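You operate a simulated robot arm through the tools that you are given. There is no shell and no other tool. Be economical: measure what you need, move in short steps, check, and stop when the job is done.

Carry out the task below with a simulated robot arm. There is one attempt and no reset: what you move stays moved.

Task
Close the gap block's gap with a single shim and lock it.
Fine: free the lock, draw shim one fully out, then go by the display.

The check looks at the end state, three seconds after you hand in, the way a careful person would. Anything else that was tipped, shoved, dropped, spilled or broken makes it a failure.

Robot
A 6-joint arm with a two-finger parallel gripper, fixed in place. Base frame: the origin is at the foot of the arm, x ahead of it, y to its left, z up; the work surface is at about z = 824. Readings come in mm, rad, newtons and seconds.
With the tool pointing down near the work surface it reaches from about 240 to 640 mm from the base axis. Its first joint turns from -1.152 to 1.152 rad. Payload 2.7 kg.
The TCP is the grasp point between the finger pads, 23 mm short of the fingertips. In the tool frame z runs along the fingers and y along their closing line. Largest opening 94 mm; finger width 38, thickness 10; the body of the gripper, 54 by 96 mm, starts 39 mm behind the TCP.
Orientation is that of the tool frame in the base frame, as a unit quaternion [x, y, z, w]. With the fingers straight down and closing along the base's y, the tool's x points along the base's -x, its y along +y and its z along -z.

Tools
- The arm moves only by the tool step_arm. Its argument "steps" is a list of rows, each a list of 7 numbers: the shift along the tool's x, y, z in units of 50 mm (1.0 is 50 mm), then the turn, a rotation vector about the tool's x, y, z in units of 4 degrees (1.0 is 4 degrees), then the opening in per cent of the stroke, from 0 (shut) to 100 (fully open). In form: [[x, y, z, wx, wy, wz, gripper], ...]. A call has 1 to 12 rows; each row shifts and turns the commanded pose from where the row before left it, along the tool's axes as they then stand. A call with a number of a shift or a turn outside -1 to 1 is refused whole. Rows are played at 5 a second. More than 50 mm and 0.15 rad between two rows, or a gripper value outside its range, and nothing of the call is played. A pose out of reach is approached as far as the arm can. The call stops where the force on the tool passes 90 N (or 10 N more than at its start, if that is more) or the arm is blocked; 0.2 s more then pass. The fingers move at their own pace (about 45 mm/s each) and stop on an object; they squeeze with about 30 N. The grip force told is the motor's: it shows also when the fingers shut on nothing. Time passes only in rows, and 0.2 s behind the last, so rows that do not move let the fingers close. It gives the time, the measured TCP pose, the force on the tool (base axes), the opening and the grip force at its end, in the units of the frame above (readings bear some noise).
- Cameras (640 x 400 px; columns grow to the right, rows downward): "scene" is fixed at [77.9, -431.9, 1409.9]; the picture's right is [0.76, -0.64, 0.00], its down [-0.33, -0.40, -0.86] and it looks along [0.55, 0.65, -0.52] (base axes); focal length 350 px, centre (320, 200). "wrist" rides on the gripper at [-39, 0, -44] in the tool frame; the picture's right is [0.00, -1.00, 0.00], its down [0.97, 0.00, -0.24] and it looks along [0.24, 0.00, 0.97] (tool axes); focal length 218 px, centre (320, 200). There is no depth. A picture from a camera that has moved, and an enlarged one, comes with that camera's place and axes in the base frame and with its lens.
- get_image(camera): a new picture of that camera. It takes no simulated time.
- zoom(camera, box): a new picture of the part [left, top, right, bottom] of that camera's present view, enlarged. It takes no simulated time.
- hand_in(): hands the job in; it is judged then, once.

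Go step by step. Nothing tells you positions but the pictures and the camera data: compare them with the known pose of the tool, close in by small moves and look again before you grip or let go. The budget is 120 turns and 84 pictures, counting those below and the enlarged ones. Unless the task says otherwise, let go and move clear before handing in, and close with one line.

The tools are called after "Emit:" by a JSON object that holds its "op" and its "data". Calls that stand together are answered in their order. step_arm: Moves the arm, as the interface text tells. Its arguments: {"type":"object","properties":{"steps":{"type":"array"}},"required":["steps"]} The other tools are called the same way: get_image (camera) takes a picture; zoom (camera, box) takes an enlarged picture of a part of a camera's view; hand_in () hands the job in.

At the start:

```text
time: 0.0
ee_pos: [440.7, -69.5, 1210.9]
tcp_rot: [0.0, 1.0, 0.0, 0.001]
wrist_force: [0.6, -0.1, 0.0]
gripper_width: 94.0
gripper_force: 0.1
```

scene: 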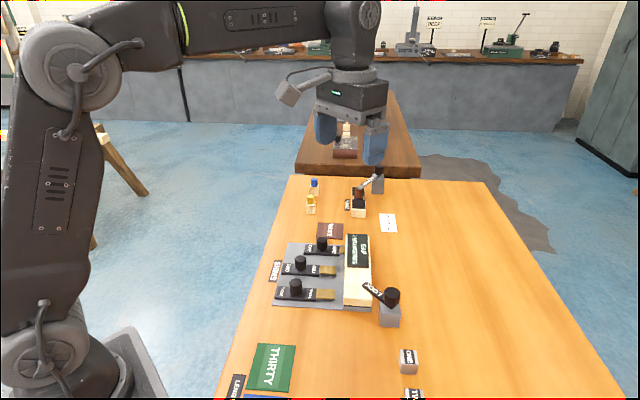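
wrist: 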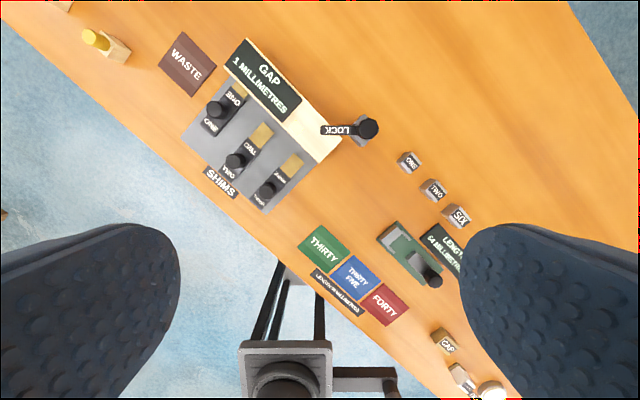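

I see a gap block with three shims in channels, a lock lever and a display. I'll zoom in for details.

Emit:
{"op": "zoom", "data": {"camera": "scene", "box": [250, 210, 430, 330]}}

Emit:
{"op": "zoom", "data": {"camera": "wrist", "box": [150, 20, 400, 220]}}

```text
3.33 times, centred on (340, 270) of scene
camera zoom: at [77.9, -431.9, 1409.9], right [0.76, -0.64, 0.0], down [-0.33, -0.4, -0.86], along [0.55, 0.65, -0.52], focal length 1166 px, centre (253, -33)
```

zoom: 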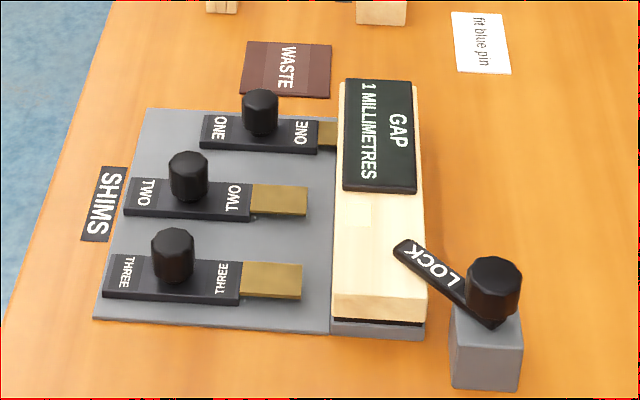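

```text
2.00 times, centred on (275, 120) of wrist
camera zoom: at [479.1, -69.9, 1254.2], right [0.0, -1.0, 0.0], down [-0.97, 0.0, 0.24], along [-0.24, 0.0, -0.97], focal length 436 px, centre (410, 360)
```

zoom: 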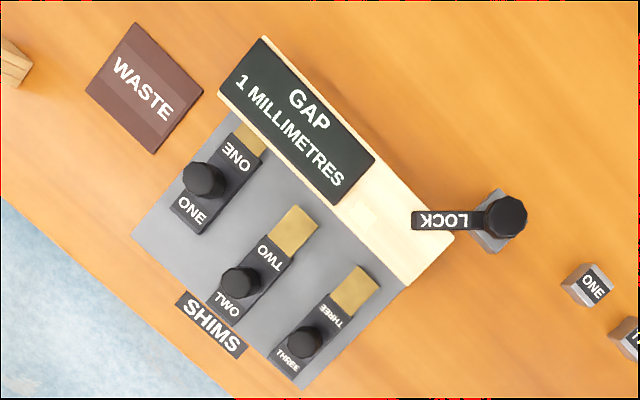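

The lock knob's top is near (507,-147,895) and shim knob one's near (540,105,859). I'll move over the lock for a closer look.

Emit:
{"op": "step_arm", "data": {"steps": [[-0.33, -0.39, 0.9, 0, 0, 0, 100], [-0.33, -0.39, 0.9, 0, 0, 0, 100], [-0.33, -0.39, 0.9, 0, 0, 0, 100], [-0.33, -0.39, 0.9, 0, 0, 0, 100], [0, 0, 0.3, 0, 0, 0, 100], [0, 0, 0, 0, 0, 0, 100]]}}

Emit:
{"op": "get_image", "data": {"camera": "wrist"}}

Emit:
{"op": "zoom", "data": {"camera": "scene", "box": [330, 260, 420, 340]}}

```text
refused: row 1 steps farther than a row can; nothing moved
```

```text
79 pictures are left
camera wrist: at [479.1, -69.9, 1254.2], right [0.0, -1.0, 0.0], down [-0.97, 0.0, 0.24], along [-0.24, 0.0, -0.97], focal length 218 px, centre (320, 200)
```

wrist: 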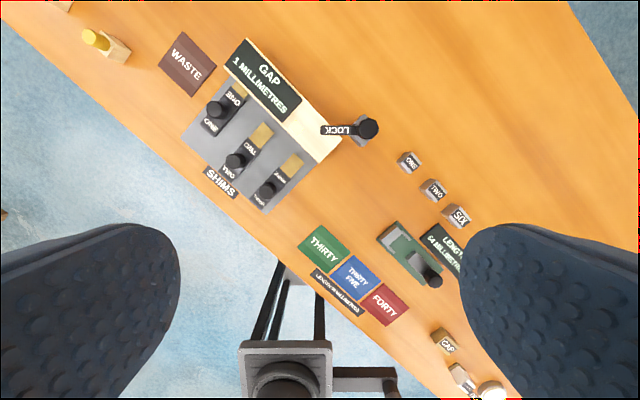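

```text
5.00 times, centred on (375, 300) of scene
camera zoom: at [77.9, -431.9, 1409.9], right [0.76, -0.64, 0.0], down [-0.33, -0.4, -0.86], along [0.55, 0.65, -0.52], focal length 1748 px, centre (45, -300)
```

zoom: 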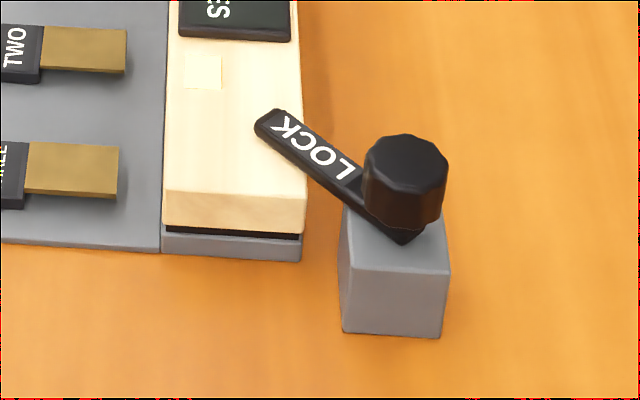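

The step was too long per row; I'll split it up.

Emit:
{"op": "step_arm", "data": {"steps": [[-0.26, -0.31, 0.8, 0, 0, 0, 100], [-0.26, -0.31, 0.8, 0, 0, 0, 100], [-0.26, -0.31, 0.8, 0, 0, 0, 100], [-0.26, -0.31, 0.8, 0, 0, 0, 100], [-0.26, -0.31, 0.8, 0, 0, 0, 100], [0, 0, 0, 0, 0, 0, 100]]}}

Emit:
{"op": "get_image", "data": {"camera": "wrist"}}

Emit:
{"op": "zoom", "data": {"camera": "scene", "box": [340, 225, 380, 290]}}

```text
time: 1.4
ee_pos: [506.5, -147.2, 1008.2]
tcp_rot: [0.001, 1.0, 0.0, 0.001]
wrist_force: [-0.8, 0.0, -0.1]
gripper_width: 94.4
gripper_force: 0.1
```

```text
77 pictures are left
camera wrist: at [544.8, -147.2, 1053.6], right [0.0, -1.0, 0.0], down [-0.97, 0.0, 0.24], along [-0.24, 0.0, -0.97], focal length 218 px, centre (320, 200)
```

wrist: 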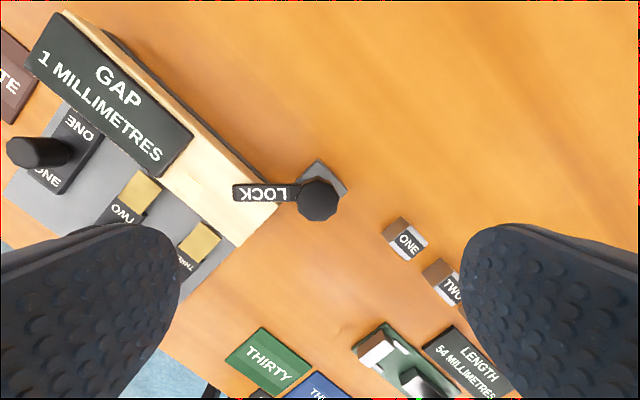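

```text
6.15 times, centred on (360, 258) of scene
camera zoom: at [77.9, -431.9, 1409.9], right [0.76, -0.64, 0.0], down [-0.33, -0.4, -0.86], along [0.55, 0.65, -0.52], focal length 2152 px, centre (74, -154)
```

zoom: 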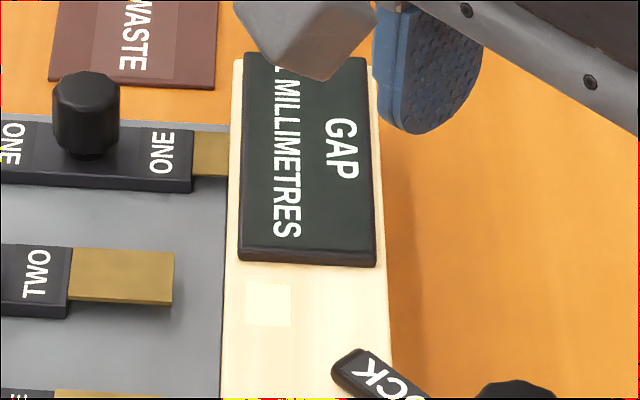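

The knob sits right under the tool. I'll lower until the tips straddle its upper part, above the lever, and check before closing.

Emit:
{"op": "step_arm", "data": {"steps": [[0.02, 0.02, 0.8, 0, 0, 0, 100], [0, 0, 0.8, 0, 0, 0, 100], [0, 0, 0.4, 0, 0, 0, 100], [0, 0, 0.06, 0, 0, 0, 100]]}}

Emit:
{"op": "zoom", "data": {"camera": "scene", "box": [330, 240, 450, 340]}}

Emit:
{"op": "get_image", "data": {"camera": "wrist"}}

```text
time: 2.4
ee_pos: [504.3, -145.8, 906.8]
tcp_rot: [0.0, 1.0, -0.001, 0.001]
wrist_force: [-0.8, -0.2, 0.0]
gripper_width: 93.8
gripper_force: 0.0
```

```text
4.00 times, centred on (390, 290) of scene
camera zoom: at [77.9, -431.9, 1409.9], right [0.76, -0.64, 0.0], down [-0.33, -0.4, -0.86], along [0.55, 0.65, -0.52], focal length 1399 px, centre (40, -160)
```

zoom: 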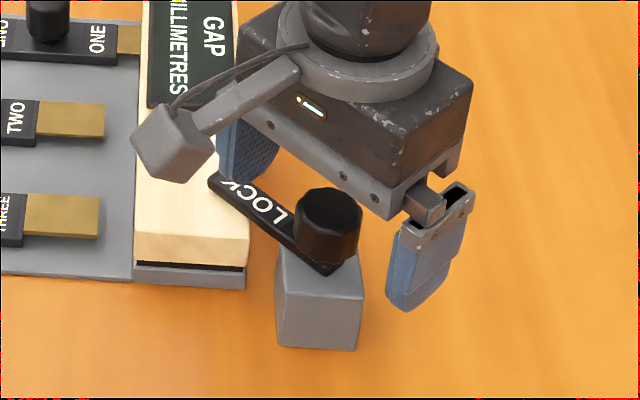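

```text
74 pictures are left
camera wrist: at [543.3, -145.9, 950.9], right [0.0, -1.0, 0.0], down [-0.97, 0.0, 0.24], along [-0.24, 0.0, -0.97], focal length 218 px, centre (320, 200)
```

wrist: 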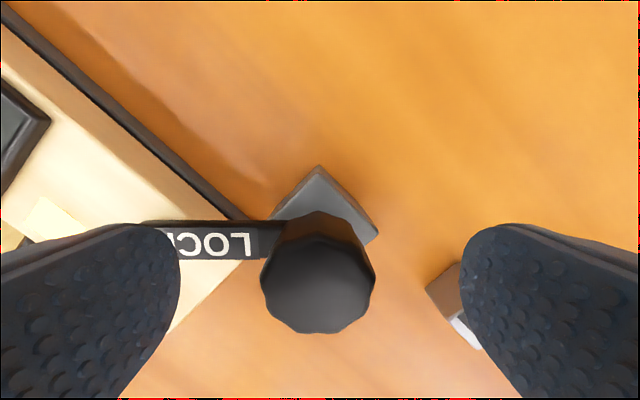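

Knob centred between the fingers. Close and check.

Emit:
{"op": "step_arm", "data": {"steps": [[0, 0, 0.06, 0, 0, 0, 30], [0, 0, 0, 0, 0, 0, 0], [0, 0, 0, 0, 0, 0, 0], [0, 0, 0, 0, 0, 0, 0], [0, 0, 0, 0, 0, 0, 0], [0, 0, 0, 0, 0, 0, 0]]}}

Emit:
{"op": "zoom", "data": {"camera": "scene", "box": [330, 240, 450, 340]}}

```text
time: 3.8
ee_pos: [504.3, -144.2, 904.4]
tcp_rot: [0.0, 1.0, 0.001, 0.0]
wrist_force: [-1.1, 6.7, -1.4]
gripper_width: 32.1
gripper_force: 44.9
```

```text
4.00 times, centred on (390, 290) of scene
camera zoom: at [77.9, -431.7, 1409.9], right [0.76, -0.64, 0.0], down [-0.33, -0.4, -0.86], along [0.55, 0.65, -0.52], focal length 1399 px, centre (40, -160)
```

zoom: 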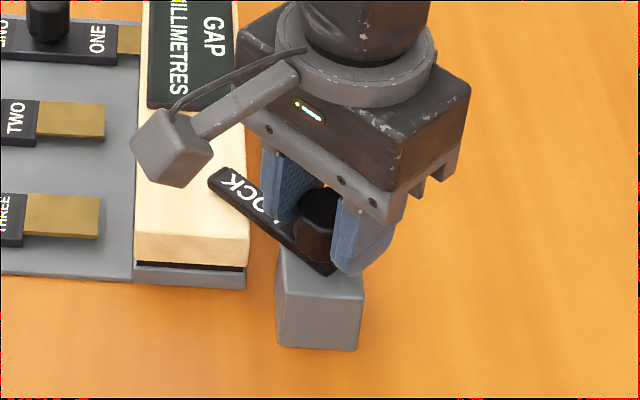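

Gripped. Now a trial turn of 20° clockwise from above (arm away from the block).

Emit:
{"op": "step_arm", "data": {"steps": [[0, 0, 0, 0, 0, 1, 0], [0, 0, 0, 0, 0, 1, 0], [0, 0, 0, 0, 0, 1, 0], [0, 0, 0, 0, 0, 1, 0], [0, 0, 0, 0, 0, 1, 0], [0, 0, 0, 0, 0, 0, 0]]}}

Emit:
{"op": "zoom", "data": {"camera": "scene", "box": [330, 240, 450, 340]}}

```text
time: 5.2
ee_pos: [504.6, -145.1, 904.2]
tcp_rot: [0.174, 0.985, 0.0, 0.0]
wrist_force: [-1.0, 21.1, -1.0]
gripper_width: 31.1
gripper_force: 44.6
```

```text
4.00 times, centred on (390, 290) of scene
camera zoom: at [77.9, -431.4, 1410.0], right [0.76, -0.64, 0.0], down [-0.33, -0.4, -0.86], along [0.55, 0.65, -0.52], focal length 1399 px, centre (40, -160)
```

zoom: 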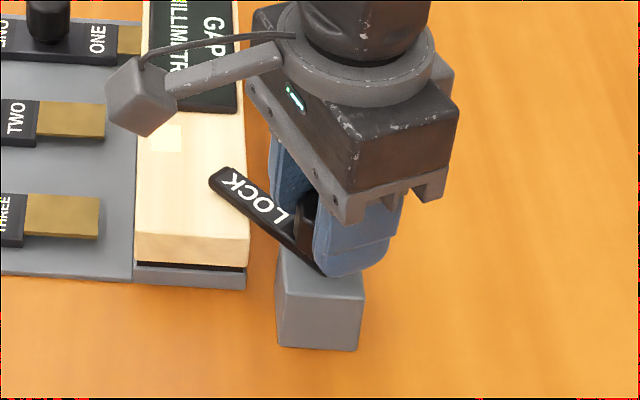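

The lever didn't turn (fingers slipped), so that's likely its stop. Trying the other direction.

Emit:
{"op": "step_arm", "data": {"steps": [[0, 0, 0, 0, 0, -1, 0], [0, 0, 0, 0, 0, -1, 0], [0, 0, 0, 0, 0, -1, 0], [0, 0, 0, 0, 0, -1, 0], [0, 0, 0, 0, 0, -1, 0], [0, 0, 0, 0, 0, -1, 0], [0, 0, 0, 0, 0, -1, 0], [0, 0, 0, 0, 0, -1, 0], [0, 0, 0, 0, 0, -1, 0], [0, 0, 0, 0, 0, -1, 0], [0, 0, 0, 0, 0, 0, 0]]}}

Emit:
{"op": "zoom", "data": {"camera": "scene", "box": [330, 240, 450, 340]}}

```text
time: 7.6
ee_pos: [506.3, -144.6, 904.4]
tcp_rot: [-0.174, 0.985, 0.001, 0.001]
wrist_force: [15.5, 17.9, -8.4]
gripper_width: 30.7
gripper_force: 45.1
```

```text
4.00 times, centred on (390, 290) of scene
camera zoom: at [78.3, -431.5, 1410.0], right [0.76, -0.64, 0.0], down [-0.33, -0.4, -0.86], along [0.55, 0.65, -0.52], focal length 1399 px, centre (40, -160)
```

zoom: 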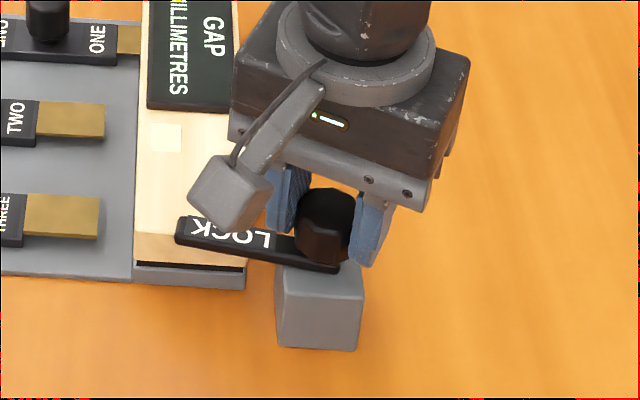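

The lever turns this way. Continue.

Emit:
{"op": "step_arm", "data": {"steps": [[0, 0, 0, 0, 0, -1, 0], [0, 0, 0, 0, 0, -1, 0], [0, 0, 0, 0, 0, -1, 0], [0, 0, 0, 0, 0, -1, 0], [0, 0, 0, 0, 0, -1, 0], [0, 0, 0, 0, 0, -1, 0], [0, 0, 0, 0, 0, -1, 0], [0, 0, 0, 0, 0, -1, 0], [0, 0, 0, 0, 0, -1, 0], [0, 0, 0, 0, 0, -1, 0], [0, 0, 0, 0, 0, 0, 0]]}}

Emit:
{"op": "zoom", "data": {"camera": "scene", "box": [330, 240, 450, 340]}}

```text
time: 10.0
ee_pos: [505.0, -144.6, 904.4]
tcp_rot: [-0.5, 0.866, -0.001, 0.001]
wrist_force: [20.3, 13.1, -5.9]
gripper_width: 30.8
gripper_force: 44.8
```

```text
4.00 times, centred on (390, 290) of scene
camera zoom: at [78.5, -431.6, 1409.9], right [0.76, -0.64, 0.0], down [-0.33, -0.4, -0.86], along [0.55, 0.65, -0.52], focal length 1399 px, centre (40, -160)
```

zoom: 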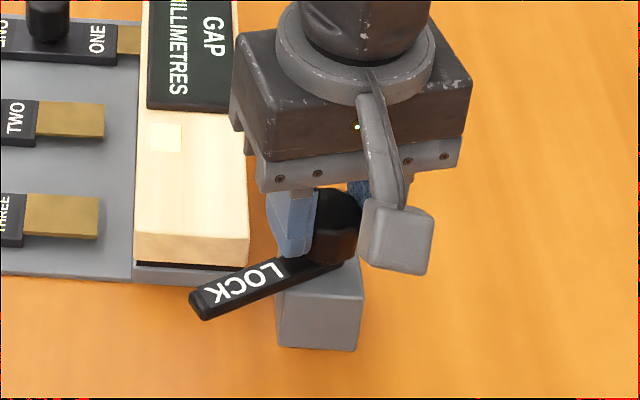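

About 80° done and the arm is off the block. Turn a bit more to find the far stop.

Emit:
{"op": "step_arm", "data": {"steps": [[0, 0, 0, 0, 0, -1, 0], [0, 0, 0, 0, 0, -1, 0], [0, 0, 0, 0, 0, -1, 0], [0, 0, 0, 0, 0, -1, 0], [0, 0, 0, 0, 0, -1, 0], [0, 0, 0, 0, 0, -1, 0], [0, 0, 0, 0, 0, 0, 0]]}}

Emit:
{"op": "zoom", "data": {"camera": "scene", "box": [330, 240, 450, 340]}}

```text
time: 11.6
ee_pos: [504.1, -145.3, 904.4]
tcp_rot: [-0.67, 0.742, 0.0, 0.001]
wrist_force: [21.5, 13.9, -3.3]
gripper_width: 30.8
gripper_force: 45.0
```

```text
4.00 times, centred on (390, 290) of scene
camera zoom: at [78.5, -431.6, 1409.9], right [0.76, -0.64, 0.0], down [-0.33, -0.4, -0.86], along [0.55, 0.65, -0.52], focal length 1399 px, centre (40, -160)
```

zoom: 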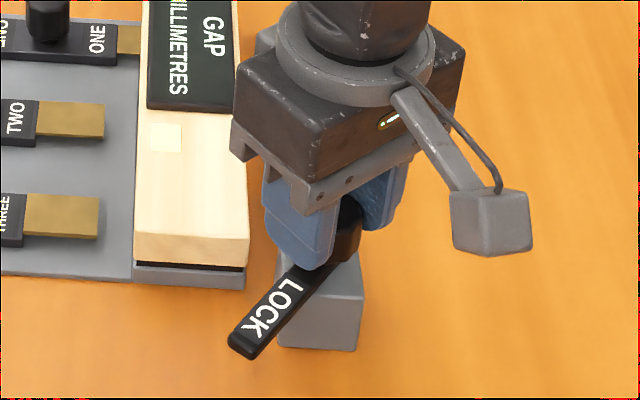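

Still turning; a little further.

Emit:
{"op": "step_arm", "data": {"steps": [[0, 0, 0, 0, 0, -1, 0], [0, 0, 0, 0, 0, -1, 0], [0, 0, 0, 0, 0, -1, 0], [0, 0, 0, 0, 0, -1, 0], [0, 0, 0, 0, 0, 0, 0]]}}

Emit:
{"op": "zoom", "data": {"camera": "scene", "box": [330, 240, 450, 340]}}

```text
time: 12.8
ee_pos: [505.6, -144.9, 903.9]
tcp_rot: [0.767, -0.642, 0.001, 0.0]
wrist_force: [18.9, 15.4, -1.8]
gripper_width: 30.8
gripper_force: 44.7
```

```text
4.00 times, centred on (390, 290) of scene
camera zoom: at [78.4, -431.6, 1409.9], right [0.76, -0.64, 0.0], down [-0.33, -0.4, -0.86], along [0.55, 0.65, -0.52], focal length 1399 px, centre (40, -160)
```

zoom: 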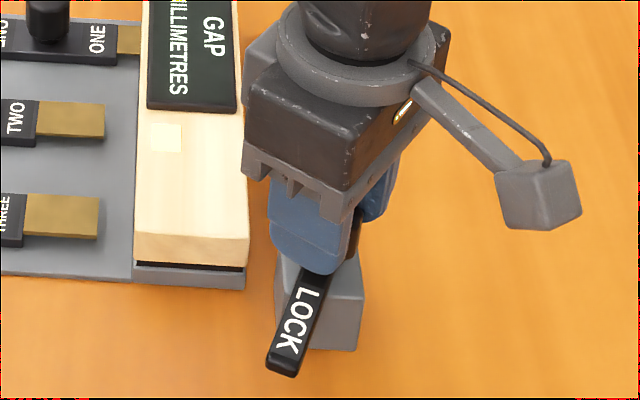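

Checking once more whether this is the stop.

Emit:
{"op": "step_arm", "data": {"steps": [[0, 0, 0, 0, 0, -1, 0], [0, 0, 0, 0, 0, -1, 0], [0, 0, 0, 0, 0, -1, 0], [0, 0, 0, 0, 0, -1, 0], [0, 0, 0, 0, 0, 0, 0]]}}

Emit:
{"op": "zoom", "data": {"camera": "scene", "box": [330, 240, 450, 340]}}

```text
time: 14.0
ee_pos: [505.9, -144.8, 905.0]
tcp_rot: [0.849, -0.529, 0.0, 0.0]
wrist_force: [22.1, 13.6, -2.9]
gripper_width: 30.6
gripper_force: 44.8
```

```text
4.00 times, centred on (390, 290) of scene
camera zoom: at [78.5, -431.6, 1409.9], right [0.76, -0.64, 0.0], down [-0.33, -0.4, -0.86], along [0.55, 0.65, -0.52], focal length 1399 px, centre (40, -160)
```

zoom: 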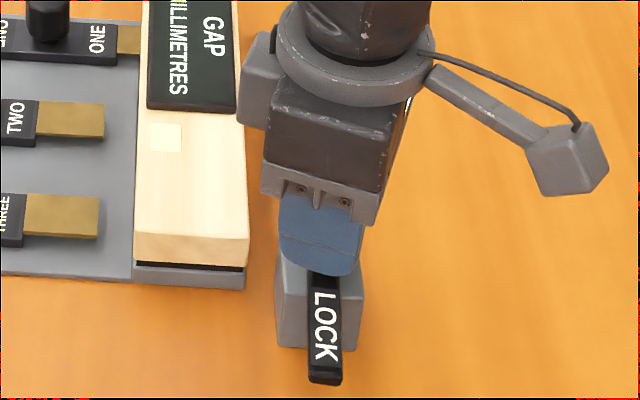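

The arm now lies parallel to the block, clear of it, so the lock is free. I'll release, rise and turn the tool back so that it lines up with the shim slots.

Emit:
{"op": "step_arm", "data": {"steps": [[0, 0, 0, 0, 0, 0, 60], [0, 0, 0, 0, 0, 0, 60], [0, 0, -0.5, 0, 0, 0, 60], [0, 0, -0.8, 0, 0, 0, 60], [0, 0, -0.8, 0, 0, 0.5, 60], [0, 0, 0, 0, 0, 1, 60], [0, 0, 0, 0, 0, 1, 60], [0, 0, 0, 0, 0, 1, 60], [0, 0, 0, 0, 0, 1, 60], [0, 0, 0, 0, 0, 1, 60], [0, 0, 0, 0, 0, 1, 60], [0, 0, 0, 0, 0, 1, 60]]}}

Emit:
{"op": "step_arm", "data": {"steps": [[0, 0, 0, 0, 0, 1, 60], [0, 0, 0, 0, 0, 1, 60], [0, 0, 0, 0, 0, 1, 60], [0, 0, 0, 0, 0, 1, 60], [0, 0, 0, 0, 0, 1, 60], [0, 0, 0, 0, 0, 1, 60], [0, 0, 0, 0, 0, 1, 60], [0, 0, 0, 0, 0, 1, 60], [0, 0, 0, 0, 0, 1, 60], [0, 0, 0, 0, 0, 1, 60], [0, 0, 0, 0, 0, 0.5, 60]]}}

Emit:
{"op": "get_image", "data": {"camera": "wrist"}}

```text
time: 16.6
ee_pos: [504.1, -145.3, 1009.4]
tcp_rot: [-0.682, 0.731, -0.001, 0.0]
wrist_force: [0.4, 0.0, -0.6]
gripper_width: 56.5
gripper_force: 0.0
```

```text
time: 19.0
ee_pos: [504.9, -146.0, 1009.5]
tcp_rot: [-0.374, 0.928, 0.0, 0.001]
wrist_force: [0.2, 0.8, 0.4]
gripper_width: 56.3
gripper_force: 0.1
```

```text
66 pictures are left
camera wrist: at [532.6, -119.1, 1053.2], right [0.69, -0.72, 0.0], down [-0.7, -0.67, 0.24], along [-0.17, -0.17, -0.97], focal length 218 px, centre (320, 200)
```

wrist: 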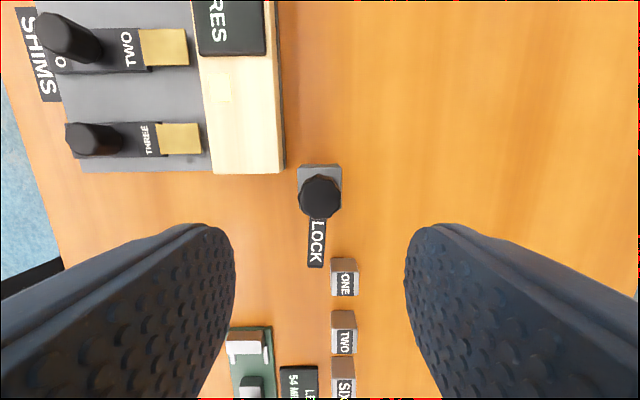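

The tool axes now line up with the block. I'll move over shim one.

Emit:
{"op": "step_arm", "data": {"steps": [[-0.665, 0.521, 0, 0, 0, 0, 60], [-0.665, 0.521, 0, 0, 0, 0, 60], [-0.665, 0.521, 0, 0, 0, 0, 60], [-0.665, 0.521, 0, 0, 0, 0, 60], [-0.665, 0.521, 0, 0, 0, 0, 60], [-0.665, 0.521, 0, 0, 0, 0, 60], [0, 0, 0.9, 0, 0, 0, 60], [0, 0, 0, 0, 0, 0, 60]]}}

Emit:
{"op": "get_image", "data": {"camera": "wrist"}}

Emit:
{"op": "zoom", "data": {"camera": "scene", "box": [250, 210, 430, 330]}}

```text
time: 20.8
ee_pos: [539.0, 107.2, 965.5]
tcp_rot: [-0.375, 0.927, 0.0, 0.001]
wrist_force: [0.1, 0.0, -0.4]
gripper_width: 56.6
gripper_force: 0.1
```

```text
65 pictures are left
camera wrist: at [567.1, 132.8, 1009.3], right [0.69, -0.72, 0.0], down [-0.7, -0.67, 0.24], along [-0.17, -0.17, -0.97], focal length 218 px, centre (320, 200)
```

wrist: 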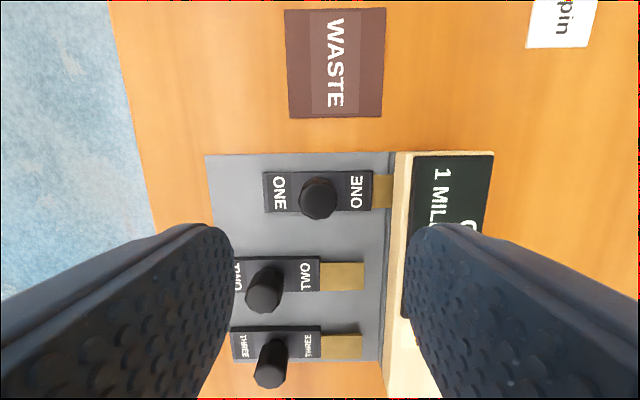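

```text
3.33 times, centred on (340, 270) of scene
camera zoom: at [77.9, -431.9, 1409.9], right [0.76, -0.64, 0.0], down [-0.33, -0.4, -0.86], along [0.55, 0.65, -0.52], focal length 1166 px, centre (253, -33)
```

zoom: 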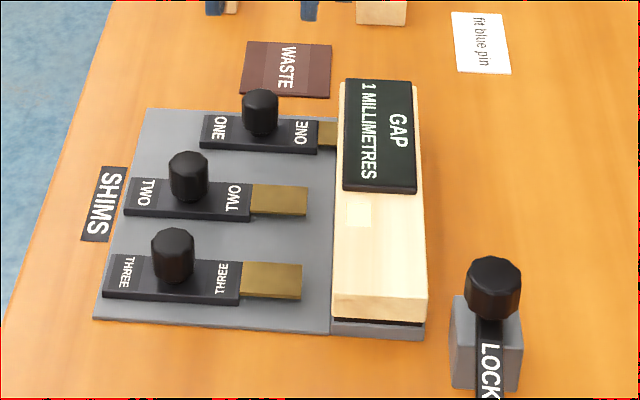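

Knob one is centred under the tool. Descend so tips reach z≈843 around the knob.

Emit:
{"op": "step_arm", "data": {"steps": [[0, 0, 0.8, 0, 0, 0, 60], [0, 0, 0.8, 0, 0, 0, 60], [0, 0, 0.38, 0, 0, 0, 60], [0, 0, 0, 0, 0, 0, 60]]}}

Emit:
{"op": "get_image", "data": {"camera": "wrist"}}

Emit:
{"op": "zoom", "data": {"camera": "scene", "box": [270, 200, 390, 300]}}

```text
time: 21.8
ee_pos: [539.0, 104.8, 865.9]
tcp_rot: [-0.374, 0.928, 0.0, 0.001]
wrist_force: [-0.4, -0.6, -0.5]
gripper_width: 56.7
gripper_force: 0.1
```

```text
63 pictures are left
camera wrist: at [567.0, 132.4, 909.3], right [0.69, -0.72, 0.0], down [-0.7, -0.67, 0.24], along [-0.17, -0.17, -0.97], focal length 218 px, centre (320, 200)
```

wrist: 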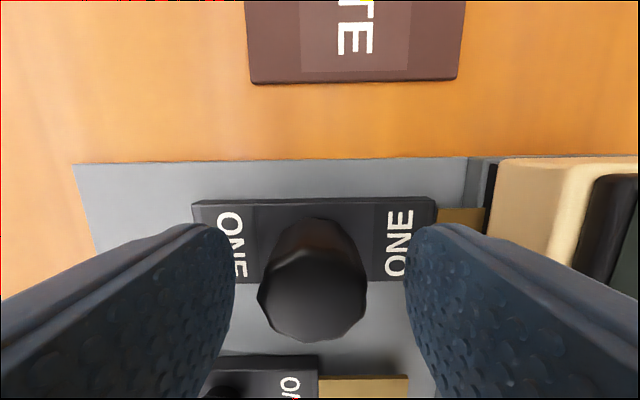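

```text
4.00 times, centred on (330, 250) of scene
camera zoom: at [77.9, -431.9, 1409.9], right [0.76, -0.64, 0.0], down [-0.33, -0.4, -0.86], along [0.55, 0.65, -0.52], focal length 1399 px, centre (280, 0)
```

zoom: 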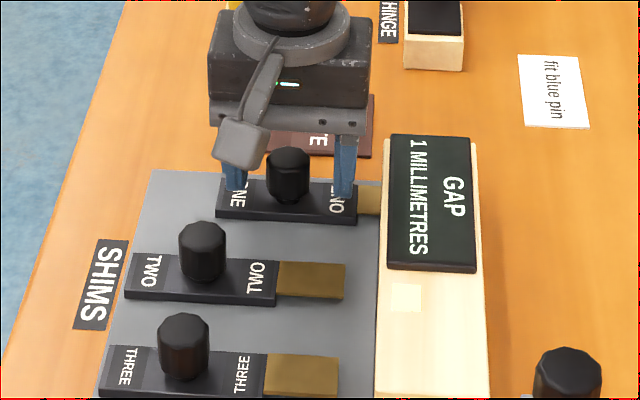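

Fingers straddle the knob well. Close and check the hold.

Emit:
{"op": "step_arm", "data": {"steps": [[0, 0, 0, 0, 0, 0, 0], [0, 0, 0, 0, 0, 0, 0], [0, 0, 0, 0, 0, 0, 0], [0, 0, 0, 0, 0, 0, 0]]}}

Emit:
{"op": "step_arm", "data": {"steps": [[0, 0.1, 0, 0, 0, 0, 0], [0, 0.1, 0, 0, 0, 0, 0], [0, 0, 0, 0, 0, 0, 0]]}}

Emit:
{"op": "zoom", "data": {"camera": "scene", "box": [270, 200, 390, 300]}}

```text
time: 22.8
ee_pos: [538.7, 106.1, 865.4]
tcp_rot: [-0.374, 0.927, 0.001, 0.0]
wrist_force: [-10.2, 9.1, 2.0]
gripper_width: 27.2
gripper_force: 44.6
```

```text
time: 23.6
ee_pos: [531.8, 112.5, 864.7]
tcp_rot: [-0.374, 0.927, 0.001, 0.0]
wrist_force: [0.3, 0.4, -7.3]
gripper_width: 27.2
gripper_force: 44.7
```

```text
4.00 times, centred on (330, 250) of scene
camera zoom: at [78.0, -431.9, 1409.8], right [0.76, -0.64, 0.0], down [-0.33, -0.4, -0.86], along [0.55, 0.65, -0.52], focal length 1399 px, centre (280, 0)
```

zoom: 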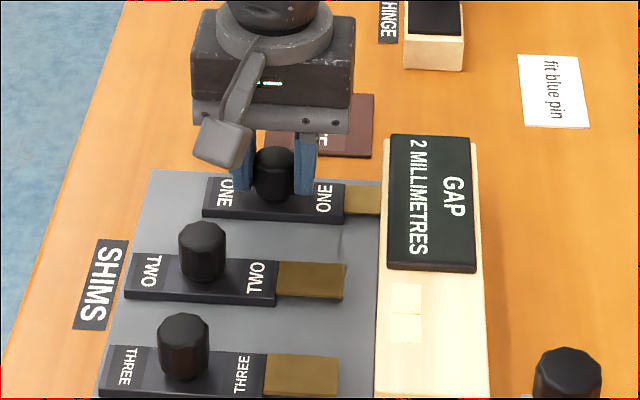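

It slides freely, and the display already changes (2). Continue to full out.

Emit:
{"op": "step_arm", "data": {"steps": [[0, 0.15, 0, 0, 0, 0, 0], [0, 0.15, 0, 0, 0, 0, 0], [0, 0.15, 0, 0, 0, 0, 0], [0, 0.1, 0, 0, 0, 0, 0], [0, 0.1, 0, 0, 0, 0, 0], [0, 0, 0, 0, 0, 0, 0]]}}

Emit:
{"op": "zoom", "data": {"camera": "scene", "box": [270, 200, 390, 300]}}

```text
time: 25.0
ee_pos: [508.8, 135.0, 864.6]
tcp_rot: [-0.375, 0.927, 0.0, -0.001]
wrist_force: [-1.8, -1.4, -7.3]
gripper_width: 27.5
gripper_force: 45.3
```

```text
4.00 times, centred on (330, 250) of scene
camera zoom: at [77.9, -431.9, 1409.9], right [0.76, -0.64, 0.0], down [-0.33, -0.4, -0.86], along [0.55, 0.65, -0.52], focal length 1399 px, centre (280, 0)
```

zoom: 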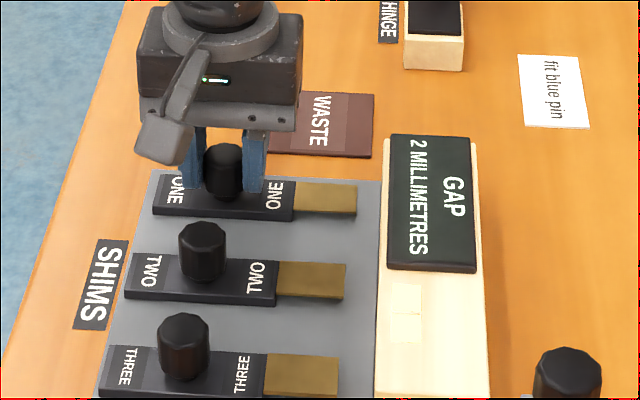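

Display reads 2 mm. Shim one appears a few mm short of the others' outward position; pull gently to its stop.

Emit:
{"op": "step_arm", "data": {"steps": [[0, 0.08, 0, 0, 0, 0, 0], [0, 0.08, 0, 0, 0, 0, 0], [0, 0, 0, 0, 0, 0, 0]]}}

Emit:
{"op": "zoom", "data": {"camera": "scene", "box": [270, 200, 390, 300]}}

```text
time: 25.8
ee_pos: [505.7, 140.0, 866.2]
tcp_rot: [-0.374, 0.927, -0.001, 0.0]
wrist_force: [16.9, -18.8, -8.6]
gripper_width: 27.2
gripper_force: 45.4
```

```text
4.00 times, centred on (330, 250) of scene
camera zoom: at [78.4, -432.3, 1409.7], right [0.76, -0.64, 0.0], down [-0.33, -0.4, -0.86], along [0.55, 0.65, -0.52], focal length 1399 px, centre (280, 0)
```

zoom: 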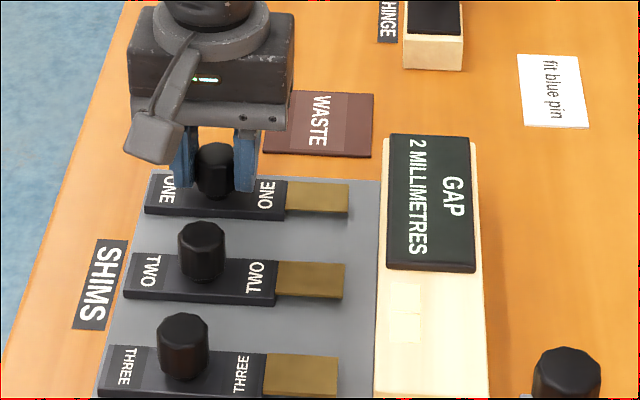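

Stop reached and display says 2 mm, so shim two is the one. Release, rise and go over knob two.

Emit:
{"op": "step_arm", "data": {"steps": [[0, -0.04, 0, 0, 0, 0, 60], [0, 0, 0, 0, 0, 0, 60], [0, 0, -0.5, 0, 0, 0, 60], [0, 0, -0.8, 0, 0, 0, 60], [0, 0, -0.8, 0, 0, 0, 60], [0.5, 0, 0, 0, 0, 0, 60], [0.5, 0, 0, 0, 0, 0, 60], [0.5, 0, 0, 0, 0, 0, 60], [0, 0, 0, 0, 0, 0, 60]]}}

Emit:
{"op": "get_image", "data": {"camera": "wrist"}}

Emit:
{"op": "zoom", "data": {"camera": "scene", "box": [270, 210, 390, 310]}}

```text
time: 27.8
ee_pos: [450.7, 89.1, 971.8]
tcp_rot: [-0.374, 0.927, 0.0, 0.001]
wrist_force: [0.5, 0.1, -0.7]
gripper_width: 56.3
gripper_force: 0.0
```

```text
58 pictures are left
camera wrist: at [478.8, 114.6, 1015.1], right [0.69, -0.72, 0.0], down [-0.7, -0.67, 0.24], along [-0.17, -0.17, -0.97], focal length 218 px, centre (320, 200)
```

wrist: 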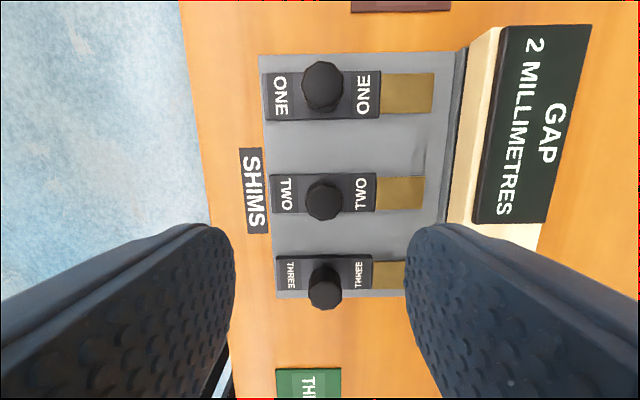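

```text
4.00 times, centred on (330, 260) of scene
camera zoom: at [77.8, -431.9, 1409.9], right [0.76, -0.64, 0.0], down [-0.33, -0.4, -0.86], along [0.55, 0.65, -0.52], focal length 1399 px, centre (280, -40)
```

zoom: 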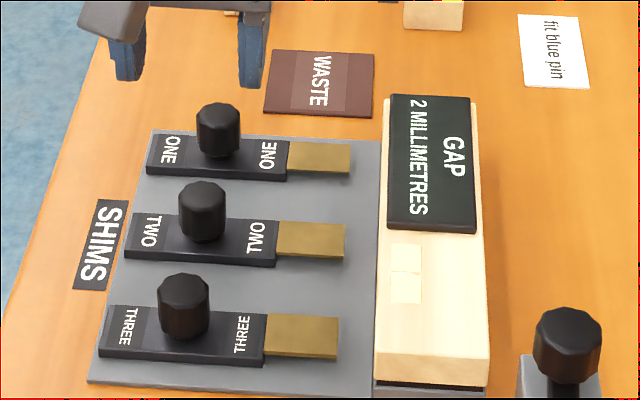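

Shim one is out and display reads 2. Knob two is nearly centred; correct and descend onto it.

Emit:
{"op": "step_arm", "data": {"steps": [[0.01, -0.06, 0.8, 0, 0, 0, 60], [0, 0, 0.8, 0, 0, 0, 60], [0, 0, 0.52, 0, 0, 0, 60], [0, 0, 0, 0, 0, 0, 60]]}}

Emit:
{"op": "get_image", "data": {"camera": "wrist"}}

```text
time: 28.8
ee_pos: [453.2, 86.2, 865.3]
tcp_rot: [-0.375, 0.927, 0.0, 0.0]
wrist_force: [0.2, 1.2, -0.5]
gripper_width: 56.4
gripper_force: 0.0
```

```text
56 pictures are left
camera wrist: at [481.0, 112.8, 908.7], right [0.69, -0.72, 0.0], down [-0.7, -0.67, 0.24], along [-0.17, -0.17, -0.97], focal length 218 px, centre (320, 200)
```

wrist: 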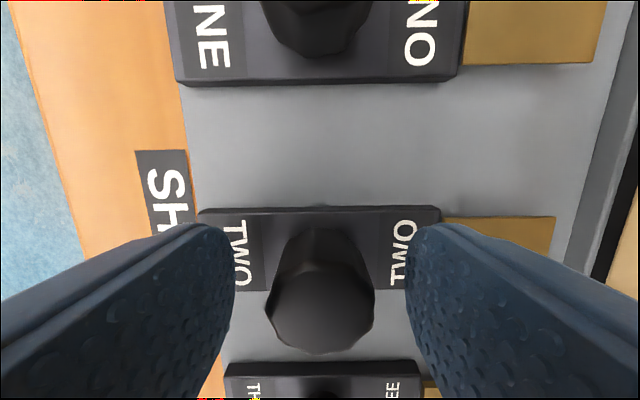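

Centred. Grip and push in, first 20 mm.

Emit:
{"op": "step_arm", "data": {"steps": [[0, 0, 0, 0, 0, 0, 0], [0, 0, 0, 0, 0, 0, 0], [0, 0, 0, 0, 0, 0, 0], [0, 0, 0, 0, 0, 0, 0], [0, -0.1, 0, 0, 0, 0, 0], [0, -0.1, 0, 0, 0, 0, 0], [0, -0.1, 0, 0, 0, 0, 0], [0, -0.1, 0, 0, 0, 0, 0], [0, 0, 0, 0, 0, 0, 0]]}}

Emit:
{"op": "zoom", "data": {"camera": "scene", "box": [270, 210, 390, 310]}}

```text
time: 30.8
ee_pos: [468.3, 71.7, 865.7]
tcp_rot: [-0.375, 0.927, 0.0, 0.001]
wrist_force: [4.9, 6.6, -1.4]
gripper_width: 26.8
gripper_force: 45.1
```

```text
4.00 times, centred on (330, 260) of scene
camera zoom: at [78.0, -431.8, 1409.9], right [0.76, -0.64, 0.0], down [-0.33, -0.4, -0.86], along [0.55, 0.65, -0.52], focal length 1399 px, centre (280, -40)
```

zoom: 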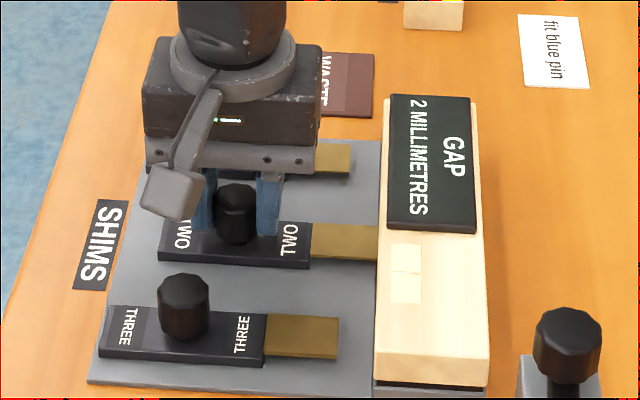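

It's entering the slot. Continue pushing.

Emit:
{"op": "step_arm", "data": {"steps": [[0, -0.1, 0, 0, 0, 0, 0], [0, -0.1, 0, 0, 0, 0, 0], [0, -0.1, 0, 0, 0, 0, 0], [0, -0.1, 0, 0, 0, 0, 0], [0, 0, 0, 0, 0, 0, 0]]}}

Emit:
{"op": "zoom", "data": {"camera": "scene", "box": [270, 210, 390, 310]}}

```text
time: 32.0
ee_pos: [483.0, 56.4, 865.3]
tcp_rot: [-0.374, 0.927, 0.0, 0.001]
wrist_force: [12.1, 10.8, 1.7]
gripper_width: 27.4
gripper_force: 45.6
```

```text
4.00 times, centred on (330, 260) of scene
camera zoom: at [78.1, -431.6, 1409.9], right [0.76, -0.64, 0.0], down [-0.33, -0.4, -0.86], along [0.55, 0.65, -0.52], focal length 1399 px, centre (280, -40)
```

zoom: 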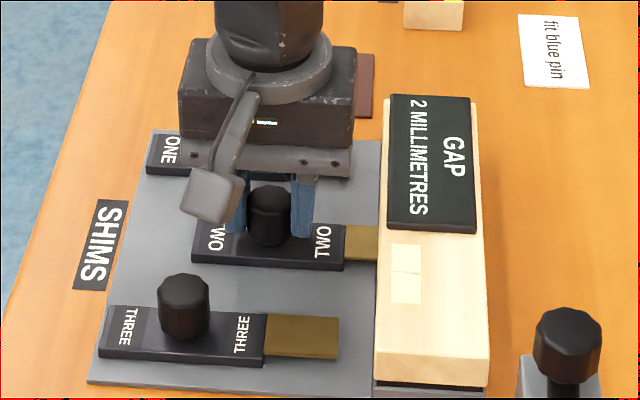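

Slight side load; I'll ease it sideways by ~1 mm while pushing the last millimetres.

Emit:
{"op": "step_arm", "data": {"steps": [[-0.02, -0.06, 0, 0, 0, 0, 0], [-0.01, -0.06, 0, 0, 0, 0, 0], [0, 0, 0, 0, 0, 0, 0]]}}

Emit:
{"op": "zoom", "data": {"camera": "scene", "box": [270, 210, 390, 310]}}

```text
time: 32.8
ee_pos: [485.0, 53.6, 866.9]
tcp_rot: [-0.375, 0.927, -0.001, 0.0]
wrist_force: [-6.8, 8.4, 9.9]
gripper_width: 27.0
gripper_force: 45.5
```

```text
4.00 times, centred on (330, 260) of scene
camera zoom: at [77.5, -431.7, 1409.9], right [0.76, -0.64, 0.0], down [-0.33, -0.4, -0.86], along [0.55, 0.65, -0.52], focal length 1399 px, centre (280, -40)
```

zoom: 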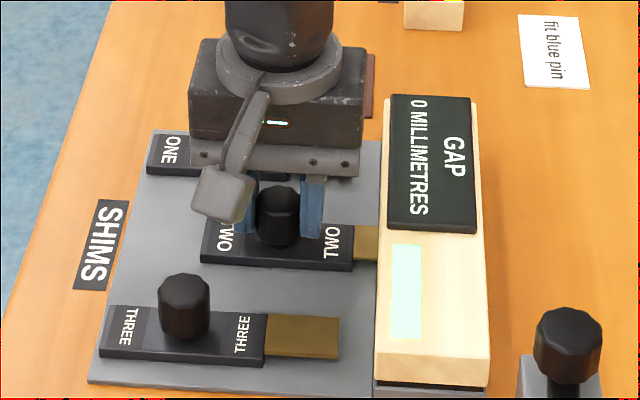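

Display reads 0 and the light turned on. One small push to seat it at its stop.

Emit:
{"op": "step_arm", "data": {"steps": [[0, -0.04, 0, 0, 0, 0, 0], [0, -0.03, 0, 0, 0, 0, 0], [0, 0, 0, 0, 0, 0, 0]]}}

```text
time: 33.6
ee_pos: [484.7, 52.4, 864.0]
tcp_rot: [-0.376, 0.927, 0.001, -0.002]
wrist_force: [-34.7, 26.0, 27.9]
gripper_width: 27.1
gripper_force: 44.1
```

At its stop. Release, rise, and look.

Emit:
{"op": "step_arm", "data": {"steps": [[0, 0.06, 0, 0, 0, 0, 60], [0, 0, 0, 0, 0, 0, 60], [0, 0, 0, 0, 0, 0, 60], [0, 0, -0.5, 0, 0, 0, 60], [0, 0, -0.8, 0, 0, 0, 60], [0, 0, -0.8, 0, 0, 0, 60], [0, 0, -0.8, 0, 0, 0, 60], [0, 0, 0, 0, 0, 0, 60]]}}

Emit:
{"op": "zoom", "data": {"camera": "scene", "box": [250, 210, 430, 330]}}

```text
time: 35.4
ee_pos: [485.2, 52.5, 1010.7]
tcp_rot: [-0.374, 0.927, 0.0, 0.0]
wrist_force: [0.1, -0.5, -0.9]
gripper_width: 56.2
gripper_force: 0.1
```

```text
3.33 times, centred on (340, 270) of scene
camera zoom: at [77.9, -431.9, 1409.9], right [0.76, -0.64, 0.0], down [-0.33, -0.4, -0.86], along [0.55, 0.65, -0.52], focal length 1166 px, centre (253, -33)
```

zoom: 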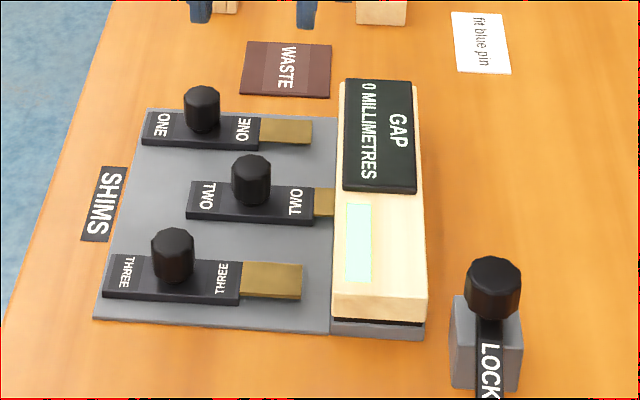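

Gap 0, shims one and three out. Now back to the lock knob, turning the tool to re-grip as before.

Emit:
{"op": "step_arm", "data": {"steps": [[0.492, -0.624, 0, 0, 0, 0, 60], [0.492, -0.624, 0, 0, 0, 0, 60], [0.492, -0.624, 0, 0, 0, 0, 60], [0.492, -0.624, 0, 0, 0, 0, 60], [0.492, -0.624, 0, 0, 0, 0, 60], [0, 0, 0, 0, 0, -1, 60], [0, 0, 0, 0, 0, -1, 60], [0, 0, 0, 0, 0, -1, 60], [0, 0, 0, 0, 0, -1, 60], [0, 0, 0, 0, 0, -1, 60], [0, 0, 0, 0, 0, -1, 60]]}}

Emit:
{"op": "step_arm", "data": {"steps": [[0, 0, 0, 0, 0, -1, 60], [0, 0, 0, 0, 0, -1, 60], [0, 0, 0, 0, 0, -1, 60], [0, 0, 0, 0, 0, -1, 60], [0, 0, 0, 0, 0, -1, 60], [0, 0, 0, 0, 0, -1, 60], [0, 0, 0, 0, 0, -1, 60], [0, 0, 0, 0, 0, -1, 60], [0, 0, 0, 0, 0, -1, 60], [0, 0, 0, 0, 0, -1, 60], [0, 0, 0, 0, 0, -1, 60], [0, 0, 0, 0, 0, 0, 60]]}}

Emit:
{"op": "get_image", "data": {"camera": "wrist"}}

```text
time: 37.8
ee_pos: [506.3, -145.1, 1009.4]
tcp_rot: [-0.559, 0.829, 0.001, 0.001]
wrist_force: [-0.1, -0.3, 0.7]
gripper_width: 56.5
gripper_force: 0.0
```

```text
time: 40.4
ee_pos: [505.9, -144.9, 1008.9]
tcp_rot: [0.83, -0.558, 0.0, 0.0]
wrist_force: [-0.5, -0.6, -0.5]
gripper_width: 56.6
gripper_force: 0.1
```

```text
51 pictures are left
camera wrist: at [491.3, -108.8, 1053.1], right [0.93, 0.38, 0.0], down [0.36, -0.9, 0.24], along [0.09, -0.22, -0.97], focal length 218 px, centre (320, 200)
```

wrist: 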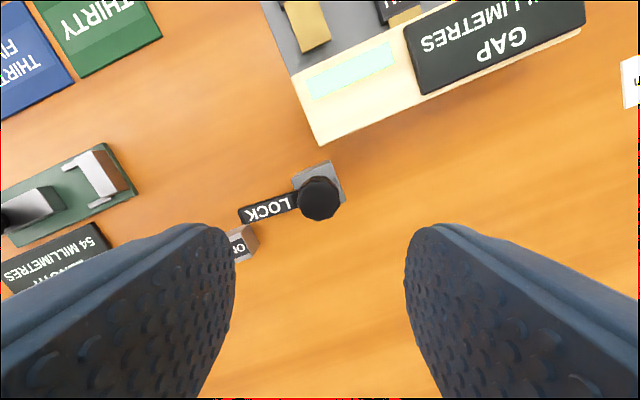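

Knob is centred. Descend and grip.

Emit:
{"op": "step_arm", "data": {"steps": [[0, 0, 0.8, 0, 0, 0, 60], [0, 0, 0.8, 0, 0, 0, 60], [0, 0, 0.49, 0, 0, 0, 60], [0, 0, 0, 0, 0, 0, 60], [0, 0, 0, 0, 0, 0, 0], [0, 0, 0, 0, 0, 0, 0], [0, 0, 0, 0, 0, 0, 0], [0, 0, 0, 0, 0, 0, 0]]}}

Emit:
{"op": "step_arm", "data": {"steps": [[0, 0, 0, 0, 0, 1, 0], [0, 0, 0, 0, 0, 1, 0], [0, 0, 0, 0, 0, 1, 0], [0, 0, 0, 0, 0, 1, 0], [0, 0, 0, 0, 0, 1, 0], [0, 0, 0, 0, 0, 1, 0], [0, 0, 0, 0, 0, 1, 0], [0, 0, 0, 0, 0, 1, 0], [0, 0, 0, 0, 0, 1, 0], [0, 0, 0, 0, 0, 1, 0], [0, 0, 0, 0, 0, 1, 0], [0, 0, 0, 0, 0, 1, 0]]}}

Emit:
{"op": "zoom", "data": {"camera": "scene", "box": [330, 240, 450, 340]}}

```text
time: 42.2
ee_pos: [505.2, -145.3, 906.4]
tcp_rot: [0.829, -0.56, -0.002, 0.0]
wrist_force: [-15.2, -5.2, 1.5]
gripper_width: 31.2
gripper_force: 45.2
```

```text
time: 44.8
ee_pos: [506.2, -144.5, 904.7]
tcp_rot: [-0.53, 0.848, 0.001, 0.001]
wrist_force: [-15.1, 1.4, -5.8]
gripper_width: 31.1
gripper_force: 45.0
```

```text
4.00 times, centred on (390, 290) of scene
camera zoom: at [77.6, -431.9, 1409.9], right [0.76, -0.64, 0.0], down [-0.33, -0.4, -0.86], along [0.55, 0.65, -0.52], focal length 1399 px, centre (40, -160)
```

zoom: 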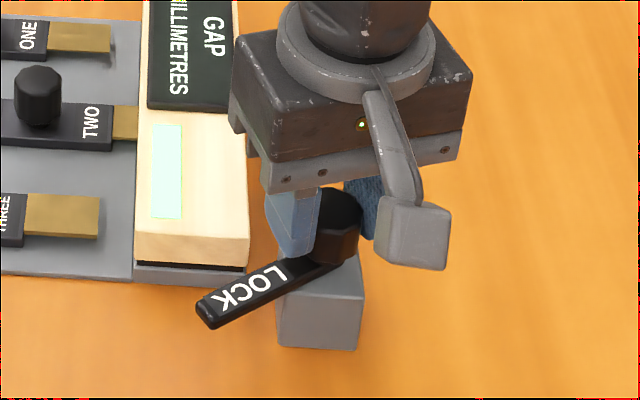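

Turning well. Continue another 96° to reach the original stop.

Emit:
{"op": "step_arm", "data": {"steps": [[0, 0, 0, 0, 0, 1, 0], [0, 0, 0, 0, 0, 1, 0], [0, 0, 0, 0, 0, 1, 0], [0, 0, 0, 0, 0, 1, 0], [0, 0, 0, 0, 0, 1, 0], [0, 0, 0, 0, 0, 1, 0], [0, 0, 0, 0, 0, 1, 0], [0, 0, 0, 0, 0, 1, 0], [0, 0, 0, 0, 0, 1, 0], [0, 0, 0, 0, 0, 1, 0], [0, 0, 0, 0, 0, 1, 0], [0, 0, 0, 0, 0, 1, 0]]}}

Emit:
{"op": "step_arm", "data": {"steps": [[0, 0, 0, 0, 0, 1, 0], [0, 0, 0, 0, 0, 1, 0], [0, 0, 0, 0, 0, 1, 0], [0, 0, 0, 0, 0, 1, 0], [0, 0, 0, 0, 0, 1, 0], [0, 0, 0, 0, 0, 1, 0], [0, 0, 0, 0, 0, 1, 0], [0, 0, 0, 0, 0, 1, 0], [0, 0, 0, 0, 0, 1, 0], [0, 0, 0, 0, 0, 1, 0], [0, 0, 0, 0, 0, 1, 0], [0, 0, 0, 0, 0, 1, 0]]}}

Emit:
{"op": "zoom", "data": {"camera": "scene", "box": [330, 240, 450, 340]}}

```text
time: 47.4
ee_pos: [505.8, -144.5, 903.6]
tcp_rot: [-0.138, 0.99, 0.0, -0.001]
wrist_force: [-9.0, 5.9, -5.7]
gripper_width: 30.7
gripper_force: 44.9
```

```text
time: 50.0
ee_pos: [506.1, -145.5, 905.7]
tcp_rot: [0.277, 0.961, -0.001, 0.002]
wrist_force: [-2.0, -11.6, -3.0]
gripper_width: 31.8
gripper_force: 45.3
```

```text
4.00 times, centred on (390, 290) of scene
camera zoom: at [77.9, -432.2, 1409.8], right [0.76, -0.64, 0.0], down [-0.33, -0.4, -0.86], along [0.55, 0.65, -0.52], focal length 1399 px, centre (40, -160)
```

zoom: 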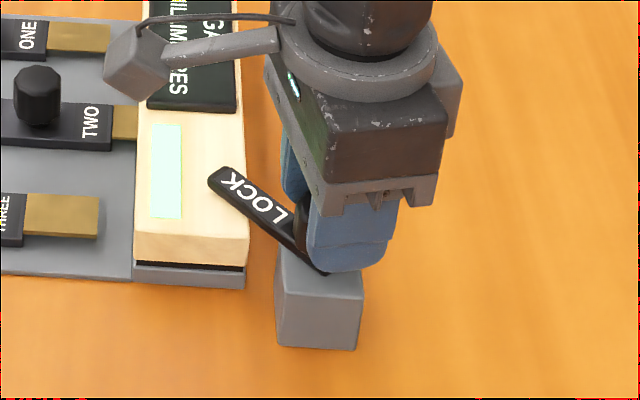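

The lever is back at its original locked stop. Release, rise and verify.

Emit:
{"op": "step_arm", "data": {"steps": [[0, 0, 0, 0, 0, 0, 60], [0, 0, 0, 0, 0, 0, 60], [0, 0, 0, 0, 0, 0, 60], [0, 0, -0.5, 0, 0, 0, 60], [0, 0, -0.8, 0, 0, 0, 60], [0, 0, -0.9, 0, 0, 0, 60], [0, 0, -0.9, 0, 0, 0, 60], [0, 0, -0.9, 0, 0, 0, 60], [0, 0, 0, 0, 0, 0, 60]]}}

Emit:
{"op": "zoom", "data": {"camera": "scene", "box": [250, 210, 430, 330]}}

Emit:
{"op": "get_image", "data": {"camera": "scene"}}

Emit:
{"op": "get_image", "data": {"camera": "wrist"}}

```text
time: 52.0
ee_pos: [506.2, -144.4, 1105.4]
tcp_rot: [0.276, 0.961, 0.001, 0.0]
wrist_force: [0.4, 1.2, 0.8]
gripper_width: 56.5
gripper_force: 0.0
```

```text
3.33 times, centred on (340, 270) of scene
camera zoom: at [77.9, -431.9, 1409.9], right [0.76, -0.64, 0.0], down [-0.33, -0.4, -0.86], along [0.55, 0.65, -0.52], focal length 1166 px, centre (253, -33)
```

zoom: 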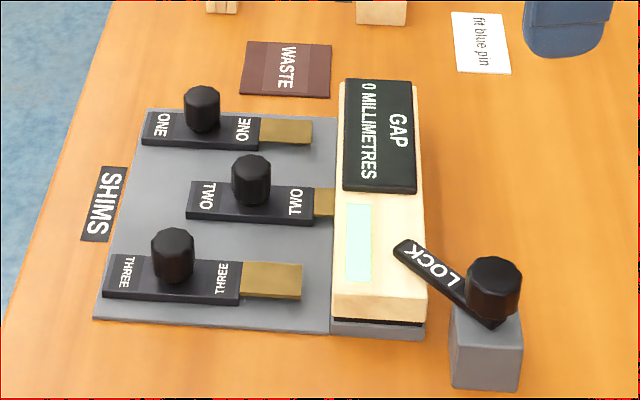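

```text
47 pictures are left
```

scene: 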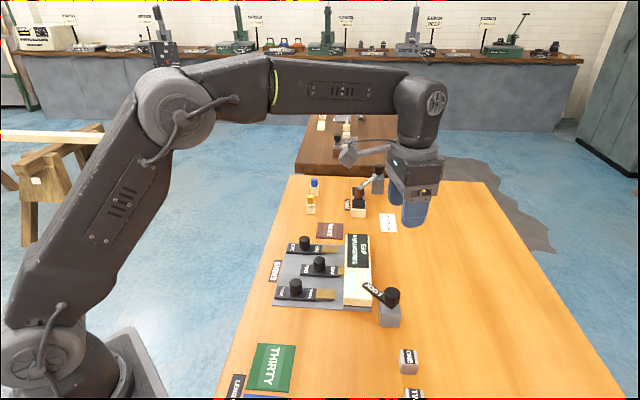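

```text
46 pictures are left
camera wrist: at [539.2, -165.7, 1148.3], right [-0.53, -0.85, 0.0], down [-0.82, 0.51, 0.24], along [-0.2, 0.13, -0.97], focal length 218 px, centre (320, 200)
```

wrist: 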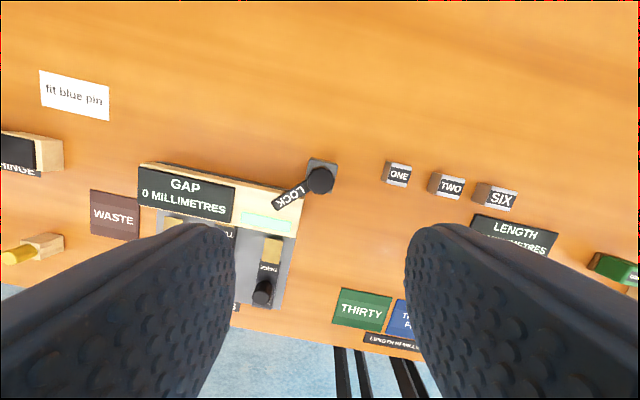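

The display shows 0 mm with only shim two in, the lever is locked, and everything else looks undisturbed. Handing in.

Emit:
{"op": "hand_in", "data": {}}

```text
The job is handed in.
```

The gap is closed with shim two alone: the display reads 0 mm, shims one and three are out, and the lock lever is back at its locked stop with the arm clear.
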